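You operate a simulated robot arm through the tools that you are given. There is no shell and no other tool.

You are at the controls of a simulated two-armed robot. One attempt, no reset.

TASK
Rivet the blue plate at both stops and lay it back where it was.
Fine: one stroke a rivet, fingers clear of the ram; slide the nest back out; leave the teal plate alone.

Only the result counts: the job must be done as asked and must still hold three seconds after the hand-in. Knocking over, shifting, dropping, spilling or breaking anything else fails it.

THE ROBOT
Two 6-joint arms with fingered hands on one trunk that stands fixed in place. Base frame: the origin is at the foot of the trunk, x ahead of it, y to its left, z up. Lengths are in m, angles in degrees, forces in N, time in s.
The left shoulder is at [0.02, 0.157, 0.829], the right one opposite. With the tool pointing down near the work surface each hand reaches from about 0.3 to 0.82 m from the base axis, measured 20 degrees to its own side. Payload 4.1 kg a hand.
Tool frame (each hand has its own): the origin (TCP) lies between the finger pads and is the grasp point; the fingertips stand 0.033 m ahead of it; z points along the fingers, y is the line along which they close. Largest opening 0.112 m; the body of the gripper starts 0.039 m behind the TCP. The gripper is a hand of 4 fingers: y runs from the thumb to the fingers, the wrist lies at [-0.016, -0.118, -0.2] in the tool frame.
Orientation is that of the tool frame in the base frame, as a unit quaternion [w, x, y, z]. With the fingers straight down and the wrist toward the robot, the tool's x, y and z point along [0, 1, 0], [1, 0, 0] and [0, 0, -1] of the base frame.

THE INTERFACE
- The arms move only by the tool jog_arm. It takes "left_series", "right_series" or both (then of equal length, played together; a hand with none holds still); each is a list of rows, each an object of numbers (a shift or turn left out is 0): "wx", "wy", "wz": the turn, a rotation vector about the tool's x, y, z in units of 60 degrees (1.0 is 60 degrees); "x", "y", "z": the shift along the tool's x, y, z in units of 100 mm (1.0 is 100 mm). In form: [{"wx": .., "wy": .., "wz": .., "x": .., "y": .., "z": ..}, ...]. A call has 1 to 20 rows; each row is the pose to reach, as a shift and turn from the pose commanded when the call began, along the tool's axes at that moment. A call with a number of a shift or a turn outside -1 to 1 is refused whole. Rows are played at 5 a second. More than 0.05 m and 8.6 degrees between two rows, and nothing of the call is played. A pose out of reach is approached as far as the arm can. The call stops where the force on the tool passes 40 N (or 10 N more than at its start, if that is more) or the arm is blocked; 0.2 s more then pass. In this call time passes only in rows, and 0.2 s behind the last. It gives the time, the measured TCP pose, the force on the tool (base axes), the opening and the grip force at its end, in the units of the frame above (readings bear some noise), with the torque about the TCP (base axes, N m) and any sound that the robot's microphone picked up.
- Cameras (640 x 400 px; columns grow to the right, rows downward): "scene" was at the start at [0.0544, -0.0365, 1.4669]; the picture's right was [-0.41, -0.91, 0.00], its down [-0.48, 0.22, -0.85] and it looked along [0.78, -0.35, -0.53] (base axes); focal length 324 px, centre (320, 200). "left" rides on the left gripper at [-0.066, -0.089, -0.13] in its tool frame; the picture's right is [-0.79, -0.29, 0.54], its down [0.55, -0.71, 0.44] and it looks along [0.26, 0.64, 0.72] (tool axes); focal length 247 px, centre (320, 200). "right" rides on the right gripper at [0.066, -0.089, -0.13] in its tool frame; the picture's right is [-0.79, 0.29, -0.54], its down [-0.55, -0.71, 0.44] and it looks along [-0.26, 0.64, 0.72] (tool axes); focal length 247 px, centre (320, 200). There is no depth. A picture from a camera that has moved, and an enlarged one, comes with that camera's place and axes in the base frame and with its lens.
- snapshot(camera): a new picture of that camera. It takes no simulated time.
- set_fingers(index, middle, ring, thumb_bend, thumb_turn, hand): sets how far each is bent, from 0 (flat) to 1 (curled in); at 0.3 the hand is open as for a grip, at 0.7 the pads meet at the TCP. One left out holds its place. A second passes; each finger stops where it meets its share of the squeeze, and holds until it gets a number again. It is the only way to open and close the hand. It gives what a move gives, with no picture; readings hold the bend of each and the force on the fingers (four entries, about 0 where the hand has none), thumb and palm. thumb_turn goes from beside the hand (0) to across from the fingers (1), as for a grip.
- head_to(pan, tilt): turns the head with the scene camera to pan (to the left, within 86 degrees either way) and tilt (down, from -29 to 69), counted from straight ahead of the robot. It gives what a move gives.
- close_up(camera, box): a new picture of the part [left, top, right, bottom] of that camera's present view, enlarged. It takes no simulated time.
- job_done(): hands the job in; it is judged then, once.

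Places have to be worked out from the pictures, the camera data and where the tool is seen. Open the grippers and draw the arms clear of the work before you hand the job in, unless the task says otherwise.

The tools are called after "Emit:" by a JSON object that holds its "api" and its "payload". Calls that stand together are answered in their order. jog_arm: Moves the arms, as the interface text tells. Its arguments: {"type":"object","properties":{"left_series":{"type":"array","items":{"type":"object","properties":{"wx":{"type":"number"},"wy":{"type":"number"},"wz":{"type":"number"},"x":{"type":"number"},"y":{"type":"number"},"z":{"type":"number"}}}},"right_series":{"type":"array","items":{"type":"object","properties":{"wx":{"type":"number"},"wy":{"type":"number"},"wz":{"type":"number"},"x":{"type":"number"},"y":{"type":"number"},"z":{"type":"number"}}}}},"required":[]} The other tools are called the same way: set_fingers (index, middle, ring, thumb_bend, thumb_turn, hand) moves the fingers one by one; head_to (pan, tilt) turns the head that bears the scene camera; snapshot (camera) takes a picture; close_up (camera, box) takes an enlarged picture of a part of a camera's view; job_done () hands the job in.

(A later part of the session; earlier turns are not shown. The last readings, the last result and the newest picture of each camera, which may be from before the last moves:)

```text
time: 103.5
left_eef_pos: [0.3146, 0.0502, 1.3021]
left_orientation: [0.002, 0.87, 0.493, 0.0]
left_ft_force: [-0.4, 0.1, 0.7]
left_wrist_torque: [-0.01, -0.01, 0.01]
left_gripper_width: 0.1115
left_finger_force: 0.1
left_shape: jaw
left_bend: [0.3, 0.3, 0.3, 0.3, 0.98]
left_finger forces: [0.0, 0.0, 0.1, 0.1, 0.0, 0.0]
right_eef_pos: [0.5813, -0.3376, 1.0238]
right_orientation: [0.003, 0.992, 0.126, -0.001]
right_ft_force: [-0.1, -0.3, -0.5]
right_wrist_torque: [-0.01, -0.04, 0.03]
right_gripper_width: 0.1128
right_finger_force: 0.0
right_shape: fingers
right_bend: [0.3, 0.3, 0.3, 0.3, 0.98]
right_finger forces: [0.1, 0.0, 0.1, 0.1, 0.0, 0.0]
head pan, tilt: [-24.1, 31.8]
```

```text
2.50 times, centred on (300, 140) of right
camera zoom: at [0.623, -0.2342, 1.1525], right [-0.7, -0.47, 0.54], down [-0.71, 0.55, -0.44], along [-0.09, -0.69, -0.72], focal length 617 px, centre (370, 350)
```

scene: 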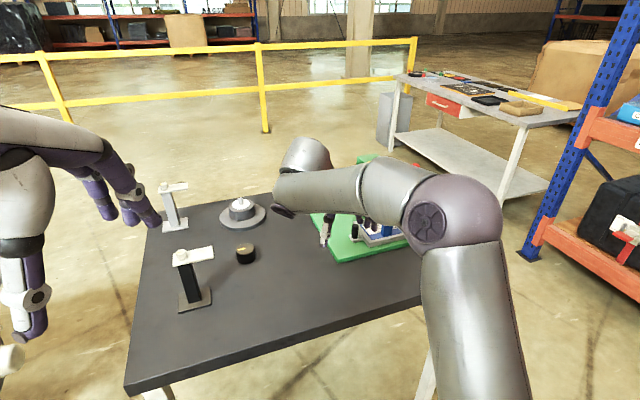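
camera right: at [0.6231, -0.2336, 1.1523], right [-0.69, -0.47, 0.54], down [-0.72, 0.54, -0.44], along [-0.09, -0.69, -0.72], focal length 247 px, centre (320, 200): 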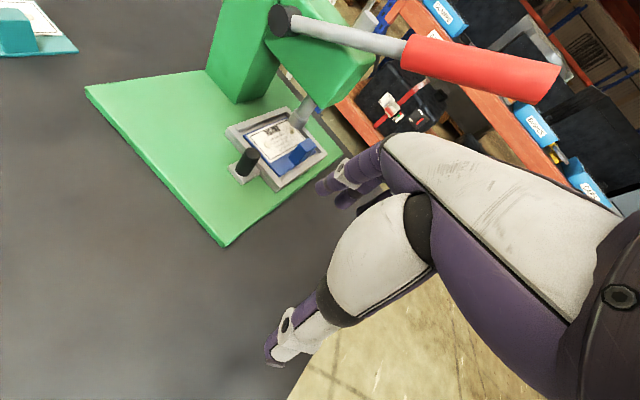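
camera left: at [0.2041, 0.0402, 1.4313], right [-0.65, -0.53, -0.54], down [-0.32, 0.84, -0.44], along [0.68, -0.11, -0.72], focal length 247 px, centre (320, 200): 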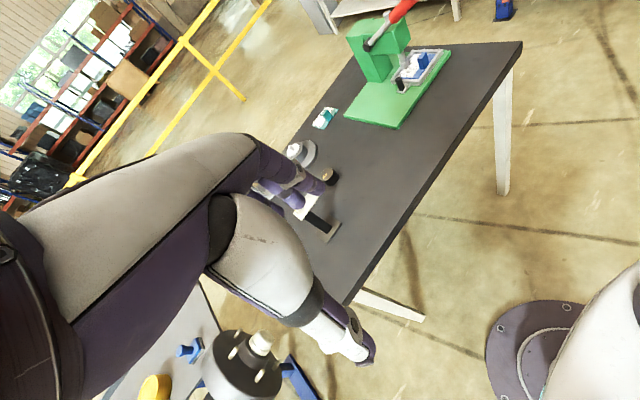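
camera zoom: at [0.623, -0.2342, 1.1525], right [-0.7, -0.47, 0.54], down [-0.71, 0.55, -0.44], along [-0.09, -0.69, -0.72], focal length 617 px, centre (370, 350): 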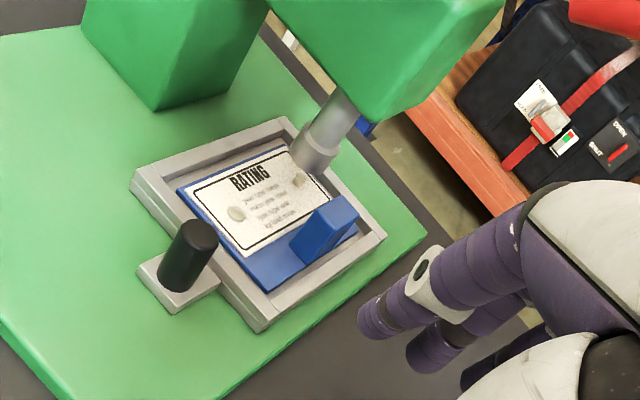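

I'm back at the entry pose. I'll lower and slide in behind the knob exactly reversing the withdrawal.

Emit:
{"api": "jog_arm", "payload": {"right_series": [{"y": 0.15, "z": 0.25}, {"y": 0.3, "z": 0.5}, {"y": 0.45, "z": 0.75}, {"y": 0.6, "z": 0.96}]}}

Emit:
{"api": "jog_arm", "payload": {"right_series": [{"x": 0.2, "y": 0.055}, {"x": 0.4, "y": 0.105}, {"x": 0.6, "y": 0.155}, {"x": 0.824, "y": 0.213}]}}

Emit:
{"api": "close_up", "payload": {"camera": "right", "box": [180, 40, 440, 220]}}

```text
time: 104.5
left_eef_pos: [0.3153, 0.0504, 1.3022]
left_orientation: [0.001, 0.87, 0.492, 0.002]
left_ft_force: [0.2, -0.2, -0.5]
left_wrist_torque: [-0.03, -0.03, 0.04]
left_gripper_width: 0.1117
left_finger_force: 0.1
left_shape: jaw
left_bend: [0.3, 0.3, 0.3, 0.3, 0.98]
left_finger forces: [0.0, 0.0, 0.0, 0.0, 0.0, 0.1]
right_eef_pos: [0.5959, -0.395, 0.9273]
right_orientation: [0.003, 0.992, 0.128, 0.0]
right_ft_force: [0.3, 0.1, 0.4]
right_wrist_torque: [-0.02, -0.06, 0.03]
right_gripper_width: 0.1126
right_finger_force: 0.1
right_shape: fingers
right_bend: [0.3, 0.3, 0.3, 0.3, 0.98]
right_finger forces: [0.0, 0.0, 0.0, 0.1, 0.0, 0.1]
head pan, tilt: [-24.1, 31.8]
```

```text
time: 105.5
left_eef_pos: [0.3149, 0.0515, 1.3023]
left_orientation: [0.0, 0.871, 0.492, 0.001]
left_ft_force: [-0.4, 0.2, -0.1]
left_wrist_torque: [0.03, -0.02, 0.0]
left_gripper_width: 0.1117
left_finger_force: 0.0
left_shape: jaw
left_bend: [0.3, 0.3, 0.3, 0.3, 0.98]
left_finger forces: [0.0, 0.0, 0.0, 0.0, 0.1, 0.0]
right_eef_pos: [0.6818, -0.3958, 0.9285]
right_orientation: [0.003, 0.992, 0.128, -0.001]
right_ft_force: [-0.1, 0.4, 0.5]
right_wrist_torque: [0.07, -0.05, -0.01]
right_gripper_width: 0.1129
right_finger_force: 0.0
right_shape: fingers
right_bend: [0.3, 0.3, 0.3, 0.3, 0.98]
right_finger forces: [0.0, 0.0, 0.1, 0.0, 0.0, 0.0]
head pan, tilt: [-24.1, 31.8]
```

```text
2.22 times, centred on (310, 130) of right
camera zoom: at [0.7238, -0.2926, 1.0567], right [-0.69, -0.47, 0.54], down [-0.71, 0.54, -0.44], along [-0.09, -0.69, -0.72], focal length 549 px, centre (342, 356)
```

zoom: 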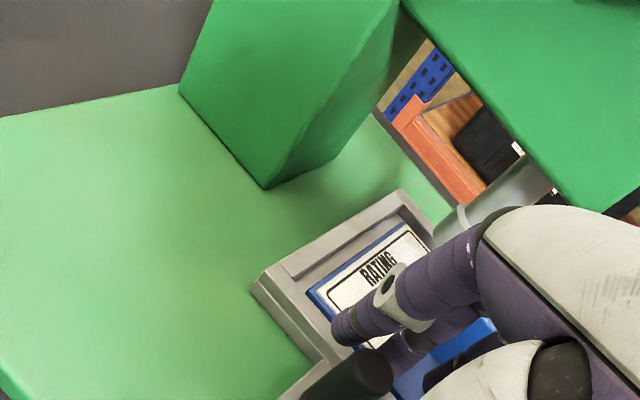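

I'm in position. I'll pull about 13 mm (8 mm gap plus 5 mm of slide), then finish in fine steps while watching the force.

Emit:
{"api": "jog_arm", "payload": {"right_series": [{"x": 0.01, "y": -0.028}, {"x": 0.019, "y": -0.057}, {"x": 0.029, "y": -0.085}, {"x": 0.039, "y": -0.114}, {"x": 0.042, "y": -0.123}]}}

Emit:
{"api": "jog_arm", "payload": {"right_series": [{"x": 0.003, "y": -0.009}, {"x": 0.006, "y": -0.019}]}}

Emit:
{"api": "close_up", "payload": {"camera": "right", "box": [180, 40, 440, 220]}}

```text
time: 106.7
left_eef_pos: [0.3154, 0.0511, 1.3018]
left_orientation: [0.0, 0.87, 0.492, 0.0]
left_ft_force: [0.9, 0.2, 0.8]
left_wrist_torque: [0.01, -0.01, 0.01]
left_gripper_width: 0.1117
left_finger_force: 0.1
left_shape: jaw
left_bend: [0.3, 0.3, 0.3, 0.3, 0.98]
left_finger forces: [0.1, 0.1, 0.1, 0.0, 0.1, 0.0]
right_eef_pos: [0.683, -0.3827, 0.9284]
right_orientation: [0.004, 0.992, 0.128, -0.002]
right_ft_force: [0.2, 0.3, -0.4]
right_wrist_torque: [-0.03, 0.01, -0.03]
right_gripper_width: 0.113
right_finger_force: 0.0
right_shape: fingers
right_bend: [0.3, 0.3, 0.3, 0.3, 0.98]
right_finger forces: [0.3, 0.1, 0.1, 0.1, 0.1, 0.1]
head pan, tilt: [-24.1, 31.8]
```

```text
time: 107.2
left_eef_pos: [0.314, 0.051, 1.3019]
left_orientation: [0.001, 0.87, 0.493, 0.001]
left_ft_force: [-0.2, -0.1, -0.5]
left_wrist_torque: [-0.01, 0.04, -0.01]
left_gripper_width: 0.1117
left_finger_force: 0.1
left_shape: jaw
left_bend: [0.3, 0.3, 0.3, 0.3, 0.98]
left_finger forces: [0.1, 0.1, 0.0, 0.0, 0.1, 0.0]
right_eef_pos: [0.6815, -0.3815, 0.9277]
right_orientation: [0.004, 0.992, 0.128, -0.001]
right_ft_force: [-0.4, 0.2, -0.2]
right_wrist_torque: [0.01, -0.01, 0.0]
right_gripper_width: 0.1127
right_finger_force: 0.0
right_shape: fingers
right_bend: [0.3, 0.3, 0.3, 0.3, 0.98]
right_finger forces: [0.1, 0.1, 0.0, 0.0, 0.0, 0.0]
head pan, tilt: [-24.1, 31.8]
```

```text
2.22 times, centred on (310, 130) of right
camera zoom: at [0.7245, -0.2776, 1.0573], right [-0.69, -0.47, 0.54], down [-0.72, 0.54, -0.44], along [-0.09, -0.69, -0.72], focal length 549 px, centre (342, 356)
```

zoom: 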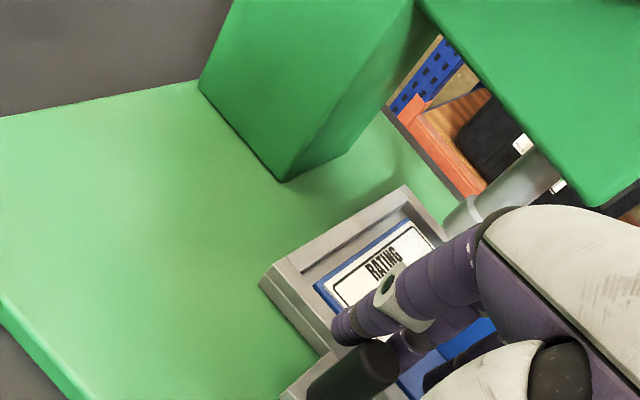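

The force is zero and the nest jumped ahead of my fingers, so it snapped into the first stop. I'll withdraw the same way and verify from the viewing pose.

Emit:
{"api": "jog_arm", "payload": {"right_series": [{"x": -0.013, "y": 0.038}, {"x": -0.18, "y": 0.0}, {"x": -0.36, "y": -0.047}, {"x": -0.54, "y": -0.093}, {"x": -0.72, "y": -0.138}, {"x": -0.84, "y": -0.17}]}}

Emit:
{"api": "jog_arm", "payload": {"right_series": [{"y": -0.12, "z": -0.2}, {"y": -0.24, "z": -0.45}, {"y": -0.36, "z": -0.7}, {"y": -0.48, "z": -0.95}]}}

Emit:
{"api": "jog_arm", "payload": {"right_series": [{"wz": -0.13, "x": -0.04, "z": -0.13}, {"wz": -0.26, "x": -0.08, "z": -0.27}, {"wz": -0.39, "x": -0.12, "z": -0.4}, {"wz": -0.52, "x": -0.16, "z": -0.53}, {"wz": -0.65, "x": -0.2, "z": -0.67}, {"wz": -0.78, "x": -0.25, "z": -0.8}, {"wz": -0.9, "x": -0.3, "z": -0.95}]}}

Emit:
{"api": "jog_arm", "payload": {"right_series": [{"wz": -0.12, "x": -0.09, "y": -0.23, "z": -0.27}, {"wz": -0.24, "x": -0.18, "y": -0.46, "z": -0.53}, {"wz": -0.352, "x": -0.275, "y": -0.698, "z": -0.8}]}}

Emit:
{"api": "jog_arm", "payload": {"right_series": [{"x": -0.2, "y": -0.15}, {"x": -0.4, "y": -0.3}, {"x": -0.6, "y": -0.45}, {"x": -0.8, "y": -0.5}, {"x": -1.0, "y": -0.5}]}}

Emit:
{"api": "jog_arm", "payload": {"right_series": [{"x": -0.25}, {"x": -0.5}, {"x": -0.75}, {"x": -1.0}]}}

Emit:
{"api": "close_up", "payload": {"camera": "right", "box": [235, 145, 331, 225]}}

Emit:
{"api": "close_up", "payload": {"camera": "scene", "box": [345, 190, 425, 250]}}

```text
time: 108.7
left_eef_pos: [0.3149, 0.0505, 1.3026]
left_orientation: [-0.001, 0.871, 0.492, 0.0]
left_ft_force: [-0.1, -0.1, -0.6]
left_wrist_torque: [-0.02, -0.01, 0.0]
left_gripper_width: 0.1112
left_finger_force: 0.0
left_shape: jaw
left_bend: [0.3, 0.3, 0.3, 0.3, 0.98]
left_finger forces: [0.1, 0.0, 0.0, 0.1, 0.1, 0.0]
right_eef_pos: [0.5973, -0.3857, 0.9276]
right_orientation: [0.003, 0.992, 0.128, -0.001]
right_ft_force: [0.3, 0.5, -0.1]
right_wrist_torque: [-0.02, 0.01, 0.01]
right_gripper_width: 0.1125
right_finger_force: 0.0
right_shape: fingers
right_bend: [0.3, 0.3, 0.3, 0.3, 0.98]
right_finger forces: [0.0, 0.1, 0.0, 0.0, 0.2, 0.0]
head pan, tilt: [-24.1, 31.8]
```

```text
time: 109.7
left_eef_pos: [0.3159, 0.0514, 1.3016]
left_orientation: [0.0, 0.871, 0.492, 0.0]
left_ft_force: [0.8, 0.1, -0.2]
left_wrist_torque: [0.03, 0.03, 0.01]
left_gripper_width: 0.1116
left_finger_force: 0.0
left_shape: jaw
left_bend: [0.3, 0.3, 0.3, 0.3, 0.98]
left_finger forces: [0.1, 0.0, 0.0, 0.1, 0.0, 0.0]
right_eef_pos: [0.5849, -0.3389, 1.0225]
right_orientation: [0.003, 0.992, 0.128, -0.001]
right_ft_force: [-0.8, -0.2, 0.3]
right_wrist_torque: [-0.02, 0.0, -0.02]
right_gripper_width: 0.113
right_finger_force: 0.1
right_shape: fingers
right_bend: [0.3, 0.3, 0.3, 0.3, 0.98]
right_finger forces: [0.0, 0.0, 0.1, 0.0, 0.0, 0.0]
head pan, tilt: [-24.1, 31.8]
```

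```text
time: 111.2
left_eef_pos: [0.3152, 0.0515, 1.3017]
left_orientation: [0.0, 0.87, 0.493, 0.001]
left_ft_force: [-0.1, -0.4, -0.8]
left_wrist_torque: [0.04, 0.01, 0.0]
left_gripper_width: 0.1117
left_finger_force: 0.1
left_shape: jaw
left_bend: [0.3, 0.3, 0.3, 0.3, 0.98]
left_finger forces: [0.1, 0.0, 0.0, 0.0, 0.0, 0.0]
right_eef_pos: [0.557, -0.3447, 1.1175]
right_orientation: [0.003, 0.825, 0.565, -0.002]
right_ft_force: [-0.2, -0.7, -0.7]
right_wrist_torque: [0.0, 0.04, -0.01]
right_gripper_width: 0.1129
right_finger_force: 0.0
right_shape: fingers
right_bend: [0.3, 0.3, 0.3, 0.3, 0.98]
right_finger forces: [0.1, 0.0, 0.0, 0.0, 0.0, 0.0]
head pan, tilt: [-24.1, 31.8]
```

```text
time: 112.0
left_eef_pos: [0.3158, 0.0508, 1.3018]
left_orientation: [0.0, 0.87, 0.493, 0.001]
left_ft_force: [0.2, -0.2, -0.3]
left_wrist_torque: [0.01, 0.02, -0.01]
left_gripper_width: 0.1117
left_finger_force: 0.1
left_shape: jaw
left_bend: [0.3, 0.3, 0.3, 0.3, 0.98]
left_finger forces: [0.0, 0.0, 0.0, 0.0, 0.1, 0.1]
right_eef_pos: [0.482, -0.3436, 1.197]
right_orientation: [0.001, 0.707, 0.707, -0.003]
right_ft_force: [0.5, 0.3, -0.3]
right_wrist_torque: [-0.07, 0.02, 0.02]
right_gripper_width: 0.1128
right_finger_force: 0.0
right_shape: fingers
right_bend: [0.3, 0.3, 0.3, 0.3, 0.98]
right_finger forces: [0.1, 0.0, 0.0, 0.0, 0.0, 0.1]
head pan, tilt: [-24.1, 31.8]
```

```text
time: 113.2
left_eef_pos: [0.3149, 0.0515, 1.302]
left_orientation: [-0.001, 0.87, 0.492, 0.0]
left_ft_force: [-0.4, 0.3, 0.6]
left_wrist_torque: [-0.02, 0.02, -0.01]
left_gripper_width: 0.1119
left_finger_force: 0.1
left_shape: jaw
left_bend: [0.3, 0.3, 0.3, 0.3, 0.98]
left_finger forces: [0.0, 0.1, 0.1, 0.0, 0.0, 0.0]
right_eef_pos: [0.4296, -0.4447, 1.1972]
right_orientation: [0.003, 0.709, 0.705, -0.002]
right_ft_force: [0.0, -0.7, 0.1]
right_wrist_torque: [0.01, 0.04, 0.0]
right_gripper_width: 0.1127
right_finger_force: 0.0
right_shape: fingers
right_bend: [0.3, 0.3, 0.3, 0.3, 0.98]
right_finger forces: [0.1, 0.1, 0.0, 0.0, 0.1, 0.0]
head pan, tilt: [-24.1, 31.8]
```

```text
time: 114.2
left_eef_pos: [0.3144, 0.0509, 1.3023]
left_orientation: [0.0, 0.87, 0.493, 0.0]
left_ft_force: [-0.4, -0.5, -0.3]
left_wrist_torque: [-0.04, 0.02, -0.01]
left_gripper_width: 0.1118
left_finger_force: 0.1
left_shape: jaw
left_bend: [0.3, 0.3, 0.3, 0.3, 0.98]
left_finger forces: [0.0, 0.1, 0.0, 0.0, 0.1, 0.0]
right_eef_pos: [0.4297, -0.5454, 1.1993]
right_orientation: [0.003, 0.708, 0.706, -0.002]
right_ft_force: [0.4, -0.4, -0.1]
right_wrist_torque: [-0.01, 0.0, -0.01]
right_gripper_width: 0.1127
right_finger_force: 0.0
right_shape: fingers
right_bend: [0.3, 0.3, 0.3, 0.3, 0.98]
right_finger forces: [0.0, 0.0, 0.1, 0.0, 0.1, 0.1]
head pan, tilt: [-24.1, 31.8]
```

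```text
5.00 times, centred on (283, 185) of right
camera zoom: at [0.3415, -0.4786, 1.3292], right [0.28, -0.79, 0.54], down [-0.71, -0.55, -0.43], along [0.64, -0.26, -0.72], focal length 1235 px, centre (505, 275)
```

zoom: 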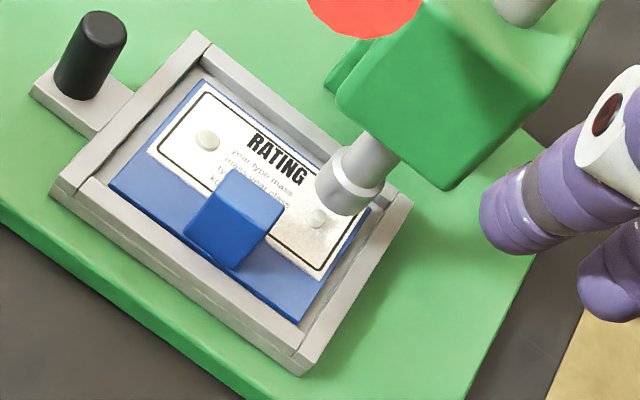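

```text
6.67 times, centred on (385, 220) of scene
camera zoom: at [0.0543, -0.0362, 1.4669], right [-0.41, -0.91, 0.0], down [-0.48, 0.21, -0.85], along [0.78, -0.35, -0.53], focal length 2157 px, centre (-113, 67)
```

zoom: 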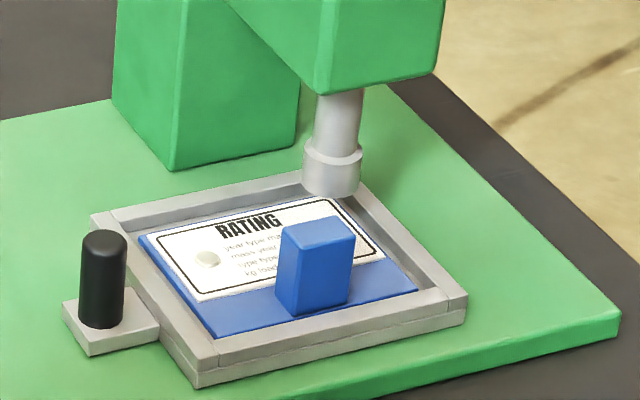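

The leading rivet is now exactly 60 mm from the first alignment, under the ram. I'll repeat the lever stroke: close the fingers, pitch the hand, and hover over the grip.

Emit:
{"api": "set_fingers", "payload": {"hand": "right", "index": 0.72, "middle": 0.72, "ring": 0.72, "thumb_bend": 0.72, "thumb_turn": 1.0}}

Emit:
{"api": "jog_arm", "payload": {"right_series": [{"wx": -0.125}, {"wx": -0.25}, {"wx": -0.375}, {"wx": -0.5}]}}

Emit:
{"api": "jog_arm", "payload": {"right_series": [{"x": 0.18, "y": 0.1, "z": -0.17}, {"x": 0.36, "y": 0.2, "z": -0.35}, {"x": 0.54, "y": 0.3, "z": -0.52}, {"x": 0.54, "y": 0.6, "z": -0.35}, {"x": 0.54, "y": 0.906, "z": -0.17}]}}

Emit:
{"api": "jog_arm", "payload": {"right_series": [{"x": -0.01, "y": 0.2, "z": 0.12}, {"x": -0.01, "y": 0.4, "z": 0.23}, {"x": -0.01, "y": 0.55, "z": 0.37}, {"x": -0.01, "y": 0.47, "z": 0.6}, {"x": -0.01, "y": 0.4, "z": 0.808}]}}

Emit:
{"api": "close_up", "payload": {"camera": "scene", "box": [360, 70, 500, 190]}}

```text
time: 115.2
left_eef_pos: [0.3154, 0.0514, 1.3021]
left_orientation: [0.0, 0.87, 0.492, 0.0]
left_ft_force: [-0.2, 0.2, -0.3]
left_wrist_torque: [-0.01, 0.04, 0.0]
left_gripper_width: 0.1117
left_finger_force: 0.1
left_shape: jaw
left_bend: [0.3, 0.3, 0.3, 0.3, 0.98]
left_finger forces: [0.0, 0.0, 0.0, 0.1, 0.0, 0.0]
right_eef_pos: [0.4299, -0.5449, 1.1995]
right_orientation: [0.003, 0.709, 0.706, -0.003]
right_ft_force: [-0.5, -0.1, 0.4]
right_wrist_torque: [0.0, 0.02, 0.02]
right_gripper_width: 0.0
right_finger_force: 0.0
right_shape: fingers
right_bend: [0.72, 0.72, 0.72, 0.71, 1.0]
right_finger forces: [0.0, 0.0, 0.0, 0.1, 0.0, 0.0]
head pan, tilt: [-24.1, 31.8]
```

```text
time: 116.2
left_eef_pos: [0.3153, 0.0519, 1.3022]
left_orientation: [0.0, 0.87, 0.492, 0.0]
left_ft_force: [0.0, 0.2, 0.0]
left_wrist_torque: [0.01, -0.01, -0.02]
left_gripper_width: 0.1118
left_finger_force: 0.1
left_shape: jaw
left_bend: [0.3, 0.3, 0.3, 0.3, 0.98]
left_finger forces: [0.0, 0.1, 0.0, 0.0, 0.0, 0.0]
right_eef_pos: [0.4301, -0.5462, 1.1989]
right_orientation: [0.186, 0.683, 0.683, 0.18]
right_ft_force: [0.5, -0.4, 0.5]
right_wrist_torque: [-0.01, -0.03, -0.02]
right_gripper_width: 0.0
right_finger_force: 0.1
right_shape: fingers
right_bend: [0.72, 0.72, 0.72, 0.71, 1.0]
right_finger forces: [0.1, 0.1, 0.0, 0.0, 0.0, 0.1]
head pan, tilt: [-24.1, 31.8]
```

```text
time: 117.5
left_eef_pos: [0.3144, 0.0513, 1.3007]
left_orientation: [0.001, 0.87, 0.493, 0.001]
left_ft_force: [-0.9, 0.8, 0.5]
left_wrist_torque: [0.01, -0.05, -0.02]
left_gripper_width: 0.1115
left_finger_force: 0.0
left_shape: jaw
left_bend: [0.3, 0.3, 0.3, 0.3, 0.98]
left_finger forces: [0.0, 0.0, 0.1, 0.1, 0.0, 0.0]
right_eef_pos: [0.5008, -0.4904, 1.2602]
right_orientation: [0.186, 0.683, 0.683, 0.181]
right_ft_force: [-1.0, 0.1, -0.4]
right_wrist_torque: [0.05, -0.01, -0.02]
right_gripper_width: 0.0
right_finger_force: 0.0
right_shape: fingers
right_bend: [0.72, 0.72, 0.72, 0.71, 1.0]
right_finger forces: [0.0, 0.0, 0.1, 0.1, 0.1, 0.1]
head pan, tilt: [-24.1, 31.8]
```

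```text
time: 118.7
left_eef_pos: [0.3157, 0.0502, 1.302]
left_orientation: [0.001, 0.87, 0.493, 0.0]
left_ft_force: [-0.6, 0.0, 0.2]
left_wrist_torque: [0.01, -0.02, -0.01]
left_gripper_width: 0.1115
left_finger_force: 0.1
left_shape: jaw
left_bend: [0.3, 0.3, 0.3, 0.3, 0.98]
left_finger forces: [0.1, 0.0, 0.0, 0.1, 0.0, 0.0]
right_eef_pos: [0.5762, -0.4922, 1.209]
right_orientation: [0.184, 0.684, 0.683, 0.181]
right_ft_force: [1.1, 0.4, 0.4]
right_wrist_torque: [0.0, -0.04, -0.01]
right_gripper_width: 0.0002
right_finger_force: 0.1
right_shape: fingers
right_bend: [0.72, 0.72, 0.72, 0.71, 1.0]
right_finger forces: [0.1, 0.1, 0.0, 0.1, 0.0, 0.0]
head pan, tilt: [-24.1, 31.8]
```

```text
3.33 times, centred on (430, 130) of scene
camera zoom: at [0.0543, -0.0364, 1.4669], right [-0.41, -0.91, 0.0], down [-0.48, 0.22, -0.85], along [0.78, -0.35, -0.53], focal length 1078 px, centre (-47, 433)
```

zoom: 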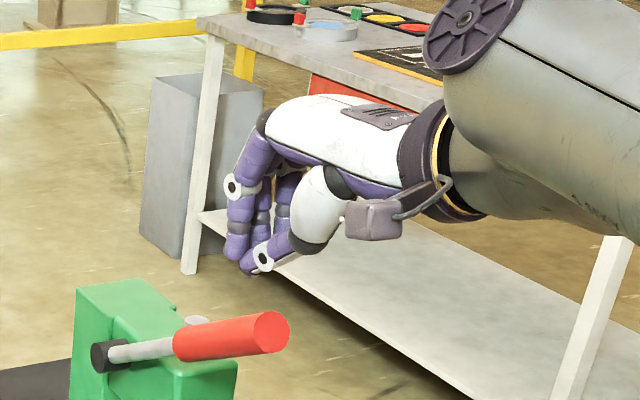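

The pose is the same as for the first stroke. I'll press down along the arc in the same three stages.

Emit:
{"api": "jog_arm", "payload": {"right_series": [{"x": 0.01, "y": -0.05, "z": 0.1}, {"x": 0.015, "y": -0.1, "z": 0.2}, {"x": 0.015, "y": -0.158, "z": 0.313}, {"x": 0.015, "y": -0.25, "z": 0.36}, {"x": 0.015, "y": -0.342, "z": 0.406}]}}

Emit:
{"api": "jog_arm", "payload": {"right_series": [{"y": -0.087, "z": 0.054}, {"y": -0.174, "z": 0.109}, {"y": -0.256, "z": 0.171}, {"y": -0.338, "z": 0.233}, {"y": -0.415, "z": 0.3}, {"x": 0.01, "y": -0.491, "z": 0.37}]}}

Emit:
{"api": "close_up", "payload": {"camera": "scene", "box": [350, 120, 470, 250]}}

Emit:
{"api": "close_up", "payload": {"camera": "left", "box": [330, 0, 480, 100]}}

```text
time: 119.8
left_eef_pos: [0.3148, 0.0508, 1.3027]
left_orientation: [0.0, 0.87, 0.493, 0.0]
left_ft_force: [0.7, -0.2, 0.1]
left_wrist_torque: [-0.02, 0.02, 0.0]
left_gripper_width: 0.1116
left_finger_force: 0.0
left_shape: jaw
left_bend: [0.3, 0.3, 0.3, 0.3, 0.98]
left_finger forces: [0.0, 0.0, 0.0, 0.0, 0.1, 0.1]
right_eef_pos: [0.5664, -0.4914, 1.1569]
right_orientation: [0.186, 0.684, 0.682, 0.18]
right_ft_force: [1.0, 0.2, 2.4]
right_wrist_torque: [0.03, -0.04, -0.05]
right_gripper_width: 0.0001
right_finger_force: 0.0
right_shape: fingers
right_bend: [0.72, 0.72, 0.72, 0.72, 1.0]
right_finger forces: [0.0, 0.0, 0.0, 0.0, 0.1, 0.0]
head pan, tilt: [-24.1, 31.8]
```

```text
time: 121.2
left_eef_pos: [0.3148, 0.0514, 1.3021]
left_orientation: [0.0, 0.87, 0.493, -0.001]
left_ft_force: [-0.2, 0.4, 0.3]
left_wrist_torque: [-0.02, 0.01, -0.01]
left_gripper_width: 0.1119
left_finger_force: 0.0
left_shape: jaw
left_bend: [0.3, 0.3, 0.3, 0.3, 0.98]
left_finger forces: [0.0, 0.0, 0.1, 0.1, 0.0, 0.0]
right_eef_pos: [0.542, -0.4896, 1.1008]
right_orientation: [0.186, 0.683, 0.682, 0.181]
right_ft_force: [2.3, 0.0, 5.5]
right_wrist_torque: [0.02, -0.13, -0.02]
right_gripper_width: 0.0
right_finger_force: 5.5
right_shape: fingers
right_bend: [0.71, 0.72, 0.72, 0.73, 1.0]
right_finger forces: [0.1, 0.0, 0.0, 0.1, 10.5, 0.0]
head pan, tilt: [-24.1, 31.8]
```

```text
3.08 times, centred on (410, 185) of scene
camera zoom: at [0.0544, -0.0364, 1.4669], right [-0.41, -0.91, 0.0], down [-0.48, 0.22, -0.85], along [0.78, -0.35, -0.53], focal length 996 px, centre (43, 246)
```

zoom: 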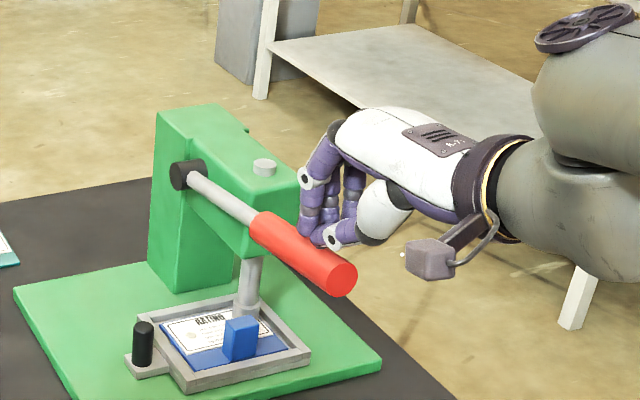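

```text
4.00 times, centred on (405, 50) of left
camera zoom: at [0.2049, 0.0404, 1.4311], right [-0.65, -0.53, -0.54], down [-0.32, 0.84, -0.44], along [0.68, -0.11, -0.72], focal length 988 px, centre (-20, 800)
```

zoom: 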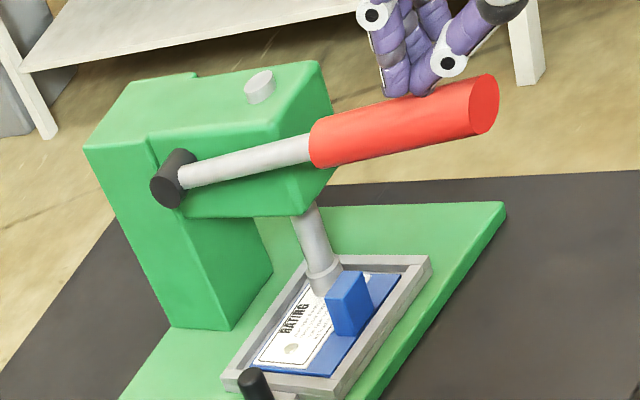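

The stroke is behaving as before, about 5.5 N. I'll finish the stroke to the bottom.

Emit:
{"api": "jog_arm", "payload": {"right_series": [{"y": -0.07, "z": 0.075}, {"y": -0.141, "z": 0.151}, {"y": -0.205, "z": 0.23}, {"y": -0.268, "z": 0.313}, {"y": -0.325, "z": 0.4}]}}

Emit:
{"api": "close_up", "payload": {"camera": "scene", "box": [364, 200, 396, 224]}}

Emit:
{"api": "close_up", "payload": {"camera": "left", "box": [330, 0, 480, 100]}}

```text
time: 122.3
left_eef_pos: [0.3146, 0.0525, 1.3021]
left_orientation: [0.001, 0.87, 0.492, 0.001]
left_ft_force: [0.2, -0.4, -0.7]
left_wrist_torque: [0.0, -0.03, 0.04]
left_gripper_width: 0.1116
left_finger_force: 0.2
left_shape: jaw
left_bend: [0.3, 0.3, 0.3, 0.3, 0.98]
left_finger forces: [0.1, 0.0, 0.0, 0.1, 0.1, 0.0]
right_eef_pos: [0.5358, -0.4908, 1.07]
right_orientation: [0.193, 0.683, 0.68, 0.186]
right_ft_force: [-0.6, 3.8, 15.9]
right_wrist_torque: [0.14, -0.25, 0.05]
right_gripper_width: 0.0001
right_finger_force: 12.4
right_shape: fingers
right_bend: [0.71, 0.72, 0.72, 0.76, 1.0]
right_finger forces: [0.0, 0.0, 0.0, 0.1, 24.8, 0.1]
head pan, tilt: [-24.1, 31.8]
stopped in row 5 (right hand): the force on the tool passed its limit at 46 N (the readings are from after the stop); the commanded pose is now the measured one
```

```text
16.00 times, centred on (380, 212) of scene
camera zoom: at [0.054, -0.036, 1.4669], right [-0.41, -0.91, 0.0], down [-0.48, 0.21, -0.85], along [0.78, -0.35, -0.53], focal length 5177 px, centre (-640, 8)
```

zoom: 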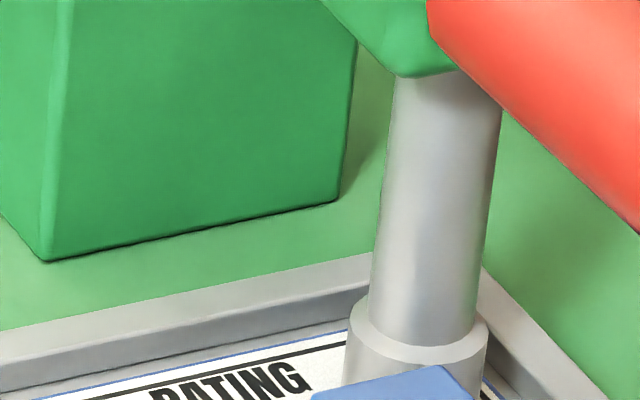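

```text
4.00 times, centred on (405, 50) of left
camera zoom: at [0.2044, 0.0408, 1.4311], right [-0.65, -0.53, -0.54], down [-0.32, 0.84, -0.44], along [0.68, -0.11, -0.72], focal length 988 px, centre (-20, 800)
```

zoom: 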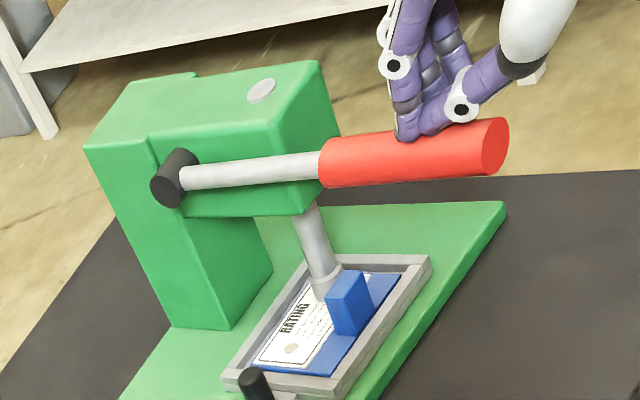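

The ram is at the same bottom position as in the first stroke. I'll raise along the arc, letting the lever follow, then back away, level and open the hand.

Emit:
{"api": "jog_arm", "payload": {"right_series": [{"y": 0.06, "z": -0.08}, {"y": 0.12, "z": -0.16}, {"y": 0.188, "z": -0.237}, {"y": 0.265, "z": -0.305}, {"y": 0.341, "z": -0.374}, {"y": 0.42, "z": -0.436}, {"y": 0.505, "z": -0.498}, {"y": 0.59, "z": -0.553}, {"y": 0.679, "z": -0.607}, {"y": 0.77, "z": -0.655}, {"y": 0.863, "z": -0.7}]}}

Emit:
{"api": "jog_arm", "payload": {"right_series": [{"y": 0.1, "z": -0.17}, {"y": 0.2, "z": -0.346}, {"y": 0.0, "z": -0.46}, {"y": -0.2, "z": -0.58}, {"y": -0.4, "z": -0.7}, {"y": -0.666, "z": -0.846}]}}

Emit:
{"api": "jog_arm", "payload": {"right_series": [{"wx": 0.13}, {"wx": 0.26}, {"wx": 0.39}, {"wx": 0.523}]}}

Emit:
{"api": "set_fingers", "payload": {"hand": "right", "index": 0.3, "middle": 0.3, "ring": 0.3, "thumb_bend": 0.3, "thumb_turn": 1.0}}

Emit:
{"api": "close_up", "payload": {"camera": "scene", "box": [330, 140, 440, 260]}}

Emit:
{"api": "close_up", "payload": {"camera": "right", "box": [200, 120, 340, 260]}}

Emit:
{"api": "close_up", "payload": {"camera": "left", "box": [370, 40, 450, 110]}}

```text
time: 124.7
left_eef_pos: [0.315, 0.0506, 1.3015]
left_orientation: [0.0, 0.87, 0.493, -0.001]
left_ft_force: [-0.1, -0.4, 0.6]
left_wrist_torque: [-0.01, 0.01, -0.02]
left_gripper_width: 0.1116
left_finger_force: 0.1
left_shape: jaw
left_bend: [0.3, 0.3, 0.3, 0.3, 0.98]
left_finger forces: [0.0, 0.0, 0.1, 0.1, 0.0, 0.0]
right_eef_pos: [0.5746, -0.4906, 1.1698]
right_orientation: [0.19, 0.683, 0.681, 0.184]
right_ft_force: [-0.1, 0.5, 0.9]
right_wrist_torque: [-0.01, 0.0, 0.01]
right_gripper_width: 0.0
right_finger_force: 0.4
right_shape: fingers
right_bend: [0.71, 0.72, 0.72, 0.74, 1.0]
right_finger forces: [0.0, 0.0, 0.1, 0.0, 0.8, 0.0]
head pan, tilt: [-24.1, 31.8]
```

```text
time: 126.1
left_eef_pos: [0.3152, 0.0509, 1.3025]
left_orientation: [0.0, 0.87, 0.492, 0.0]
left_ft_force: [1.0, 0.1, 0.2]
left_wrist_torque: [0.01, 0.02, 0.01]
left_gripper_width: 0.1118
left_finger_force: 0.0
left_shape: jaw
left_bend: [0.3, 0.3, 0.3, 0.3, 0.98]
left_finger forces: [0.1, 0.1, 0.0, 0.1, 0.1, 0.1]
right_eef_pos: [0.4755, -0.4899, 1.2085]
right_orientation: [0.191, 0.684, 0.68, 0.183]
right_ft_force: [0.8, -0.5, 0.2]
right_wrist_torque: [-0.02, -0.01, -0.02]
right_gripper_width: 0.0
right_finger_force: 0.2
right_shape: fingers
right_bend: [0.71, 0.72, 0.72, 0.72, 1.0]
right_finger forces: [0.0, 0.0, 0.1, 0.0, 0.1, 0.0]
head pan, tilt: [-24.1, 31.8]
```

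```text
time: 127.1
left_eef_pos: [0.3148, 0.051, 1.3025]
left_orientation: [0.0, 0.87, 0.493, 0.001]
left_ft_force: [-0.4, -0.7, 0.5]
left_wrist_torque: [-0.01, -0.01, 0.04]
left_gripper_width: 0.1118
left_finger_force: 0.1
left_shape: jaw
left_bend: [0.3, 0.3, 0.3, 0.3, 0.98]
left_finger forces: [0.0, 0.1, 0.0, 0.0, 0.0, 0.1]
right_eef_pos: [0.4727, -0.4904, 1.2095]
right_orientation: [-0.001, 0.711, 0.703, -0.007]
right_ft_force: [0.1, 0.7, -0.1]
right_wrist_torque: [-0.02, -0.07, -0.01]
right_gripper_width: 0.0001
right_finger_force: 0.1
right_shape: fingers
right_bend: [0.71, 0.72, 0.72, 0.72, 1.0]
right_finger forces: [0.0, 0.0, 0.1, 0.0, 0.1, 0.0]
head pan, tilt: [-24.1, 31.8]
```

```text
time: 128.1
left_eef_pos: [0.3157, 0.0522, 1.3018]
left_orientation: [0.0, 0.87, 0.493, 0.0]
left_ft_force: [0.1, 0.6, -0.3]
left_wrist_torque: [0.02, -0.01, 0.0]
left_gripper_width: 0.1119
left_finger_force: 0.0
left_shape: jaw
left_bend: [0.3, 0.3, 0.3, 0.3, 0.98]
left_finger forces: [0.0, 0.0, 0.1, 0.0, 0.0, 0.0]
right_eef_pos: [0.4733, -0.4901, 1.2075]
right_orientation: [0.0, 0.71, 0.704, -0.007]
right_ft_force: [-0.1, 0.4, -0.9]
right_wrist_torque: [0.01, -0.02, -0.01]
right_gripper_width: 0.1124
right_finger_force: 0.0
right_shape: fingers
right_bend: [0.3, 0.3, 0.3, 0.3, 0.98]
right_finger forces: [0.0, 0.0, 0.0, 0.1, 0.1, 0.0]
head pan, tilt: [-24.1, 31.8]
```

```text
3.33 times, centred on (385, 200) of scene
camera zoom: at [0.0544, -0.0365, 1.4669], right [-0.41, -0.91, 0.0], down [-0.48, 0.22, -0.85], along [0.78, -0.35, -0.53], focal length 1078 px, centre (103, 200)
```

zoom: 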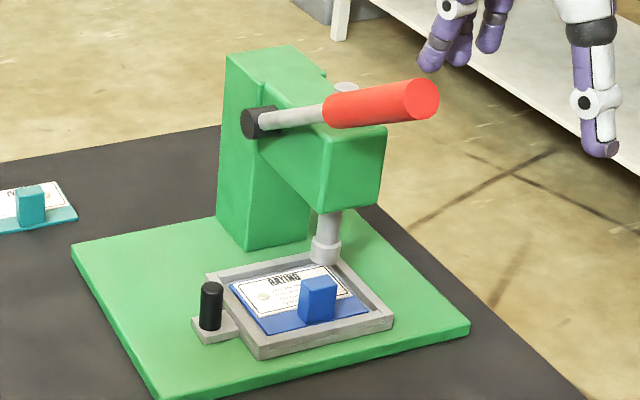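

```text
2.86 times, centred on (270, 190) of right
camera zoom: at [0.3872, -0.423, 1.3392], right [0.29, -0.79, 0.54], down [-0.72, -0.55, -0.42], along [0.63, -0.27, -0.73], focal length 706 px, centre (463, 229)
```

zoom: 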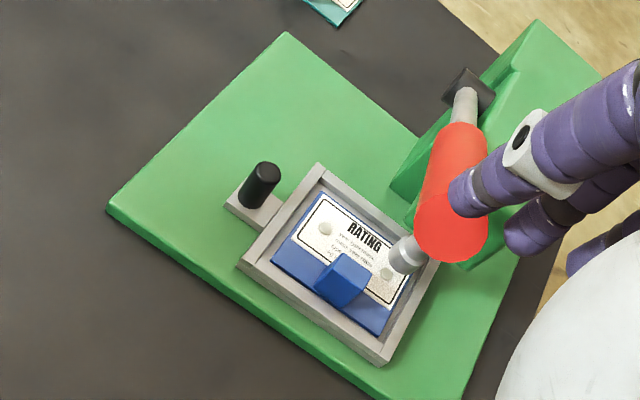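

```text
5.71 times, centred on (410, 75) of left
camera zoom: at [0.205, 0.0403, 1.4311], right [-0.65, -0.53, -0.54], down [-0.32, 0.84, -0.44], along [0.68, -0.11, -0.72], focal length 1411 px, centre (-194, 914)
```

zoom: 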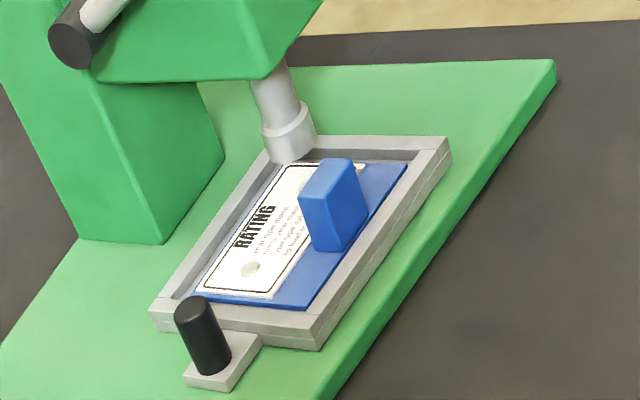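

I'll zoom in on the second rivet to confirm that it is flattened like the first.

Emit:
{"api": "close_up", "payload": {"camera": "right", "box": [256, 182, 304, 222]}}

Emit:
{"api": "close_up", "payload": {"camera": "scene", "box": [360, 205, 408, 245]}}

```text
10.00 times, centred on (280, 202) of right
camera zoom: at [0.3872, -0.423, 1.3392], right [0.29, -0.79, 0.54], down [-0.72, -0.55, -0.42], along [0.63, -0.27, -0.73], focal length 2470 px, centre (720, 180)
```

zoom: 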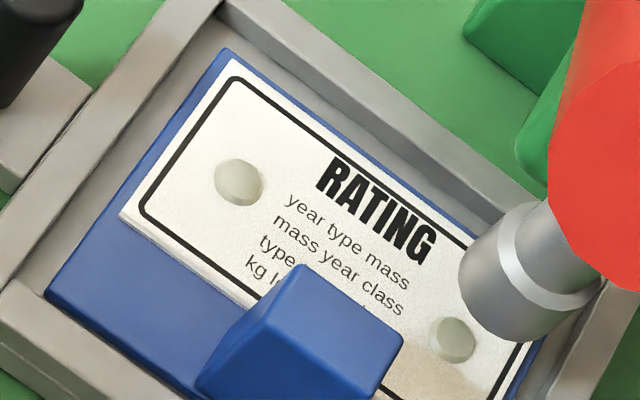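

```text
10.00 times, centred on (384, 225) of scene
camera zoom: at [0.0544, -0.0365, 1.4669], right [-0.41, -0.91, 0.0], down [-0.48, 0.22, -0.85], along [0.78, -0.35, -0.53], focal length 3236 px, centre (-320, -50)
```

zoom: 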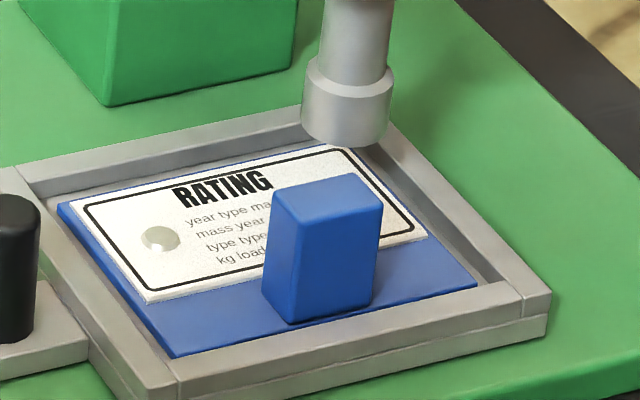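

Both rivets are set with flat heads. Now I'll slide the nest back out, returning to the knob by the known path.

Emit:
{"api": "jog_arm", "payload": {"right_series": [{"x": 0.15, "y": -0.15}, {"x": 0.4, "y": -0.15}, {"x": 0.65, "y": -0.1}, {"x": 0.9, "y": 0.0}, {"x": 1.0, "y": 0.03}]}}

Emit:
{"api": "jog_arm", "payload": {"right_series": [{"x": 0.2, "y": 0.0, "z": 0.05}, {"x": 0.47, "y": 0.0, "z": 0.1}]}}

Emit:
{"api": "jog_arm", "payload": {"right_series": [{"wz": 0.12, "y": 0.25, "z": 0.27}, {"wz": 0.24, "y": 0.5, "z": 0.53}, {"wz": 0.35, "y": 0.77, "z": 0.8}]}}

Emit:
{"api": "jog_arm", "payload": {"right_series": [{"wz": 0.13, "x": 0.02, "y": 0.03, "z": 0.13}, {"wz": 0.26, "x": 0.04, "y": 0.07, "z": 0.27}, {"wz": 0.39, "x": 0.07, "y": 0.1, "z": 0.4}, {"wz": 0.52, "x": 0.1, "y": 0.14, "z": 0.53}, {"wz": 0.65, "x": 0.12, "y": 0.18, "z": 0.67}, {"wz": 0.78, "x": 0.15, "y": 0.21, "z": 0.8}, {"wz": 0.9, "x": 0.169, "y": 0.241, "z": 0.94}]}}

Emit:
{"api": "close_up", "payload": {"camera": "right", "box": [200, 60, 400, 220]}}

```text
time: 129.3
left_eef_pos: [0.3152, 0.0519, 1.302]
left_orientation: [0.0, 0.87, 0.493, 0.001]
left_ft_force: [0.2, -0.3, 0.3]
left_wrist_torque: [0.01, 0.0, 0.04]
left_gripper_width: 0.1115
left_finger_force: 0.2
left_shape: jaw
left_bend: [0.3, 0.3, 0.3, 0.3, 0.98]
left_finger forces: [0.0, 0.0, 0.0, 0.1, 0.1, 0.0]
right_eef_pos: [0.4772, -0.3897, 1.2077]
right_orientation: [-0.001, 0.709, 0.705, -0.007]
right_ft_force: [0.6, -0.4, -0.1]
right_wrist_torque: [0.04, -0.02, 0.02]
right_gripper_width: 0.1125
right_finger_force: 0.1
right_shape: fingers
right_bend: [0.3, 0.3, 0.3, 0.3, 0.98]
right_finger forces: [0.1, 0.1, 0.1, 0.0, 0.0, 0.1]
head pan, tilt: [-24.1, 31.8]
```

```text
time: 129.9
left_eef_pos: [0.3146, 0.0507, 1.3027]
left_orientation: [0.0, 0.87, 0.493, 0.0]
left_ft_force: [0.3, -0.2, 0.2]
left_wrist_torque: [-0.03, 0.01, -0.03]
left_gripper_width: 0.1115
left_finger_force: 0.2
left_shape: jaw
left_bend: [0.3, 0.3, 0.3, 0.3, 0.98]
left_finger forces: [0.0, 0.0, 0.1, 0.1, 0.1, 0.1]
right_eef_pos: [0.4774, -0.3434, 1.1966]
right_orientation: [-0.001, 0.71, 0.704, -0.007]
right_ft_force: [0.6, 0.3, -0.6]
right_wrist_torque: [0.04, 0.03, 0.02]
right_gripper_width: 0.1126
right_finger_force: 0.1
right_shape: fingers
right_bend: [0.3, 0.3, 0.3, 0.3, 0.98]
right_finger forces: [0.1, 0.1, 0.0, 0.1, 0.0, 0.0]
head pan, tilt: [-24.1, 31.8]
```

```text
time: 130.7
left_eef_pos: [0.3154, 0.0512, 1.3017]
left_orientation: [0.001, 0.87, 0.493, 0.0]
left_ft_force: [-0.4, 0.0, -0.6]
left_wrist_torque: [0.04, -0.05, 0.02]
left_gripper_width: 0.1116
left_finger_force: 0.0
left_shape: jaw
left_bend: [0.3, 0.3, 0.3, 0.3, 0.98]
left_finger forces: [0.1, 0.0, 0.1, 0.0, 0.0, 0.1]
right_eef_pos: [0.5543, -0.3436, 1.1173]
right_orientation: [0.001, 0.827, 0.562, -0.006]
right_ft_force: [-0.4, -0.4, 0.4]
right_wrist_torque: [0.02, -0.01, -0.01]
right_gripper_width: 0.1127
right_finger_force: 0.0
right_shape: fingers
right_bend: [0.3, 0.3, 0.3, 0.3, 0.98]
right_finger forces: [0.0, 0.1, 0.1, 0.0, 0.0, 0.0]
head pan, tilt: [-24.1, 31.8]
```

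```text
time: 132.3
left_eef_pos: [0.3154, 0.0512, 1.3027]
left_orientation: [0.001, 0.87, 0.493, 0.0]
left_ft_force: [-0.5, -0.4, -0.6]
left_wrist_torque: [0.02, 0.0, -0.02]
left_gripper_width: 0.1117
left_finger_force: 0.0
left_shape: jaw
left_bend: [0.3, 0.3, 0.3, 0.3, 0.98]
left_finger forces: [0.0, 0.0, 0.0, 0.0, 0.0, 0.0]
right_eef_pos: [0.5823, -0.337, 1.0217]
right_orientation: [0.003, 0.992, 0.126, -0.006]
right_ft_force: [0.1, -0.7, 0.4]
right_wrist_torque: [-0.04, -0.01, -0.01]
right_gripper_width: 0.1127
right_finger_force: 0.1
right_shape: fingers
right_bend: [0.3, 0.3, 0.3, 0.3, 0.98]
right_finger forces: [0.0, 0.1, 0.1, 0.0, 0.0, 0.0]
head pan, tilt: [-24.1, 31.8]
```

```text
2.50 times, centred on (300, 140) of right
camera zoom: at [0.624, -0.2351, 1.1511], right [-0.69, -0.47, 0.55], down [-0.72, 0.55, -0.43], along [-0.1, -0.69, -0.71], focal length 617 px, centre (370, 350)
```

zoom: 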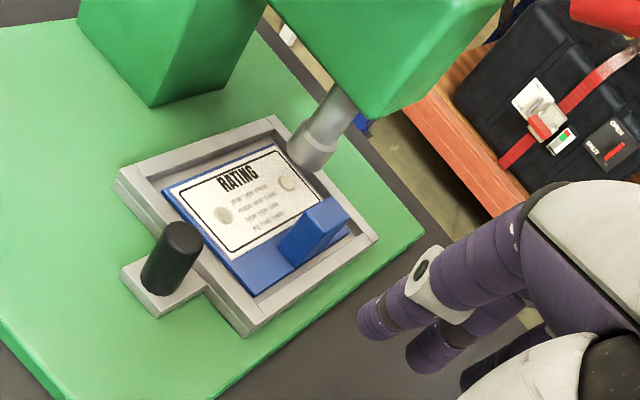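

Entering behind the knob again: lowering, then sliding in +x.

Emit:
{"api": "jog_arm", "payload": {"right_series": [{"y": 0.13, "z": 0.25}, {"y": 0.26, "z": 0.5}, {"y": 0.39, "z": 0.75}, {"y": 0.53, "z": 0.94}]}}

Emit:
{"api": "jog_arm", "payload": {"right_series": [{"x": 0.2, "y": 0.052}, {"x": 0.4, "y": 0.105}, {"x": 0.6, "y": 0.155}, {"x": 0.824, "y": 0.213}]}}

Emit:
{"api": "close_up", "payload": {"camera": "right", "box": [180, 40, 440, 220]}}

```text
time: 133.3
left_eef_pos: [0.315, 0.0518, 1.3014]
left_orientation: [0.001, 0.87, 0.493, 0.001]
left_ft_force: [-0.7, 0.5, 0.3]
left_wrist_torque: [-0.03, -0.01, -0.01]
left_gripper_width: 0.1119
left_finger_force: 0.1
left_shape: jaw
left_bend: [0.3, 0.3, 0.3, 0.3, 0.98]
left_finger forces: [0.0, 0.1, 0.0, 0.1, 0.1, 0.0]
right_eef_pos: [0.5932, -0.3891, 0.928]
right_orientation: [0.003, 0.992, 0.127, -0.008]
right_ft_force: [-1.6, 0.8, -0.4]
right_wrist_torque: [0.02, -0.03, 0.03]
right_gripper_width: 0.1124
right_finger_force: 0.0
right_shape: fingers
right_bend: [0.3, 0.3, 0.3, 0.3, 0.98]
right_finger forces: [0.0, 0.0, 0.0, 0.0, 0.1, 0.1]
head pan, tilt: [-24.1, 31.8]
```

```text
time: 134.3
left_eef_pos: [0.3147, 0.05, 1.3015]
left_orientation: [0.001, 0.871, 0.492, 0.0]
left_ft_force: [0.1, -0.2, 0.8]
left_wrist_torque: [0.01, 0.0, -0.02]
left_gripper_width: 0.1116
left_finger_force: 0.0
left_shape: jaw
left_bend: [0.3, 0.3, 0.3, 0.3, 0.98]
left_finger forces: [0.0, 0.0, 0.0, 0.1, 0.1, 0.0]
right_eef_pos: [0.679, -0.3908, 0.9281]
right_orientation: [0.003, 0.992, 0.128, -0.005]
right_ft_force: [0.3, 0.6, 0.3]
right_wrist_torque: [-0.01, -0.01, -0.05]
right_gripper_width: 0.1127
right_finger_force: 0.1
right_shape: fingers
right_bend: [0.3, 0.3, 0.3, 0.3, 0.98]
right_finger forces: [0.1, 0.0, 0.1, 0.0, 0.1, 0.1]
head pan, tilt: [-24.1, 31.8]
```

```text
2.22 times, centred on (310, 130) of right
camera zoom: at [0.7224, -0.2867, 1.0565], right [-0.69, -0.47, 0.55], down [-0.72, 0.54, -0.43], along [-0.1, -0.69, -0.71], focal length 549 px, centre (342, 356)
```

zoom: 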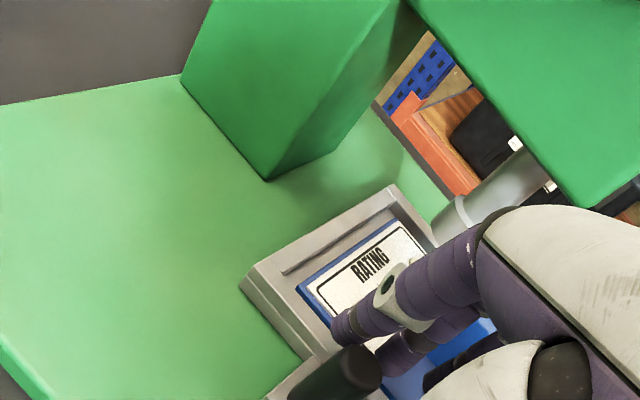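

In position. I'll pull the nest out about 80 mm first.

Emit:
{"api": "jog_arm", "payload": {"right_series": [{"x": 0.032, "y": -0.095}, {"x": 0.065, "y": -0.189}, {"x": 0.097, "y": -0.284}, {"x": 0.13, "y": -0.378}, {"x": 0.162, "y": -0.473}, {"x": 0.194, "y": -0.568}, {"x": 0.227, "y": -0.662}, {"x": 0.26, "y": -0.757}]}}

Emit:
{"api": "close_up", "payload": {"camera": "right", "box": [180, 40, 440, 220]}}

```text
time: 136.1
left_eef_pos: [0.3151, 0.0526, 1.3021]
left_orientation: [0.0, 0.87, 0.492, 0.001]
left_ft_force: [0.2, -0.8, 0.1]
left_wrist_torque: [0.0, -0.01, 0.01]
left_gripper_width: 0.1116
left_finger_force: 0.0
left_shape: jaw
left_bend: [0.3, 0.3, 0.3, 0.3, 0.98]
left_finger forces: [0.0, 0.0, 0.0, 0.1, 0.0, 0.1]
right_eef_pos: [0.6855, -0.309, 0.9273]
right_orientation: [0.003, 0.992, 0.127, -0.004]
right_ft_force: [5.8, 1.0, 3.0]
right_wrist_torque: [-0.2, -0.14, 0.3]
right_gripper_width: 0.1153
right_finger_force: 2.7
right_shape: fingers
right_bend: [0.29, 0.3, 0.3, 0.3, 0.98]
right_finger forces: [5.5, 0.1, 0.0, 0.1, 0.1, 0.0]
head pan, tilt: [-24.1, 31.8]
```

```text
2.22 times, centred on (310, 130) of right
camera zoom: at [0.7282, -0.206, 1.056], right [-0.69, -0.47, 0.55], down [-0.72, 0.54, -0.43], along [-0.09, -0.69, -0.71], focal length 549 px, centre (342, 356)
```

zoom: 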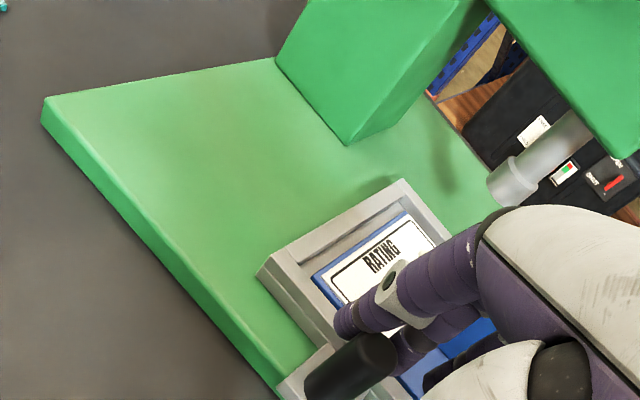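

The nest is nearly out; the index carries about 5 N sideways, so I'll ease 2 mm in +x while continuing the last 13 mm.

Emit:
{"api": "jog_arm", "payload": {"right_series": [{"x": 0.03, "y": -0.024}, {"x": 0.038, "y": -0.047}, {"x": 0.046, "y": -0.071}, {"x": 0.054, "y": -0.095}, {"x": 0.06, "y": -0.114}]}}

Emit:
{"api": "close_up", "payload": {"camera": "right", "box": [180, 40, 440, 220]}}

```text
time: 137.3
left_eef_pos: [0.3151, 0.0498, 1.3012]
left_orientation: [0.0, 0.87, 0.493, 0.0]
left_ft_force: [-1.2, -0.2, 0.9]
left_wrist_torque: [0.03, 0.02, -0.02]
left_gripper_width: 0.1117
left_finger_force: 0.1
left_shape: jaw
left_bend: [0.3, 0.3, 0.3, 0.3, 0.98]
left_finger forces: [0.1, 0.1, 0.0, 0.0, 0.0, 0.0]
right_eef_pos: [0.6876, -0.2966, 0.9278]
right_orientation: [0.004, 0.992, 0.127, -0.005]
right_ft_force: [0.6, -0.8, 1.0]
right_wrist_torque: [-0.04, -0.04, 0.05]
right_gripper_width: 0.1136
right_finger_force: 0.8
right_shape: fingers
right_bend: [0.3, 0.3, 0.3, 0.3, 0.98]
right_finger forces: [1.6, 0.0, 0.1, 0.0, 0.0, 0.0]
head pan, tilt: [-24.1, 31.8]
```

```text
2.22 times, centred on (310, 130) of right
camera zoom: at [0.731, -0.1943, 1.0554], right [-0.69, -0.47, 0.55], down [-0.72, 0.55, -0.43], along [-0.1, -0.69, -0.71], focal length 549 px, centre (342, 356)
```

zoom: 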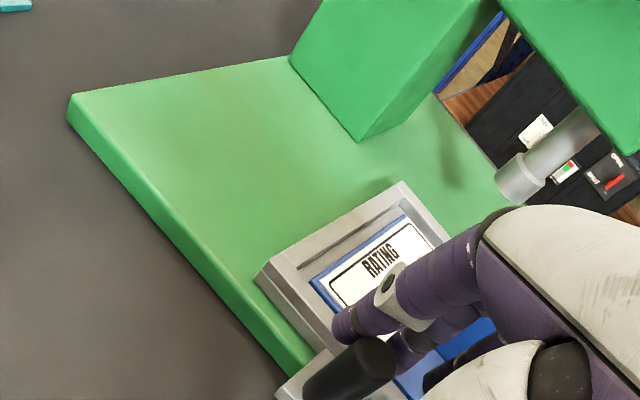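

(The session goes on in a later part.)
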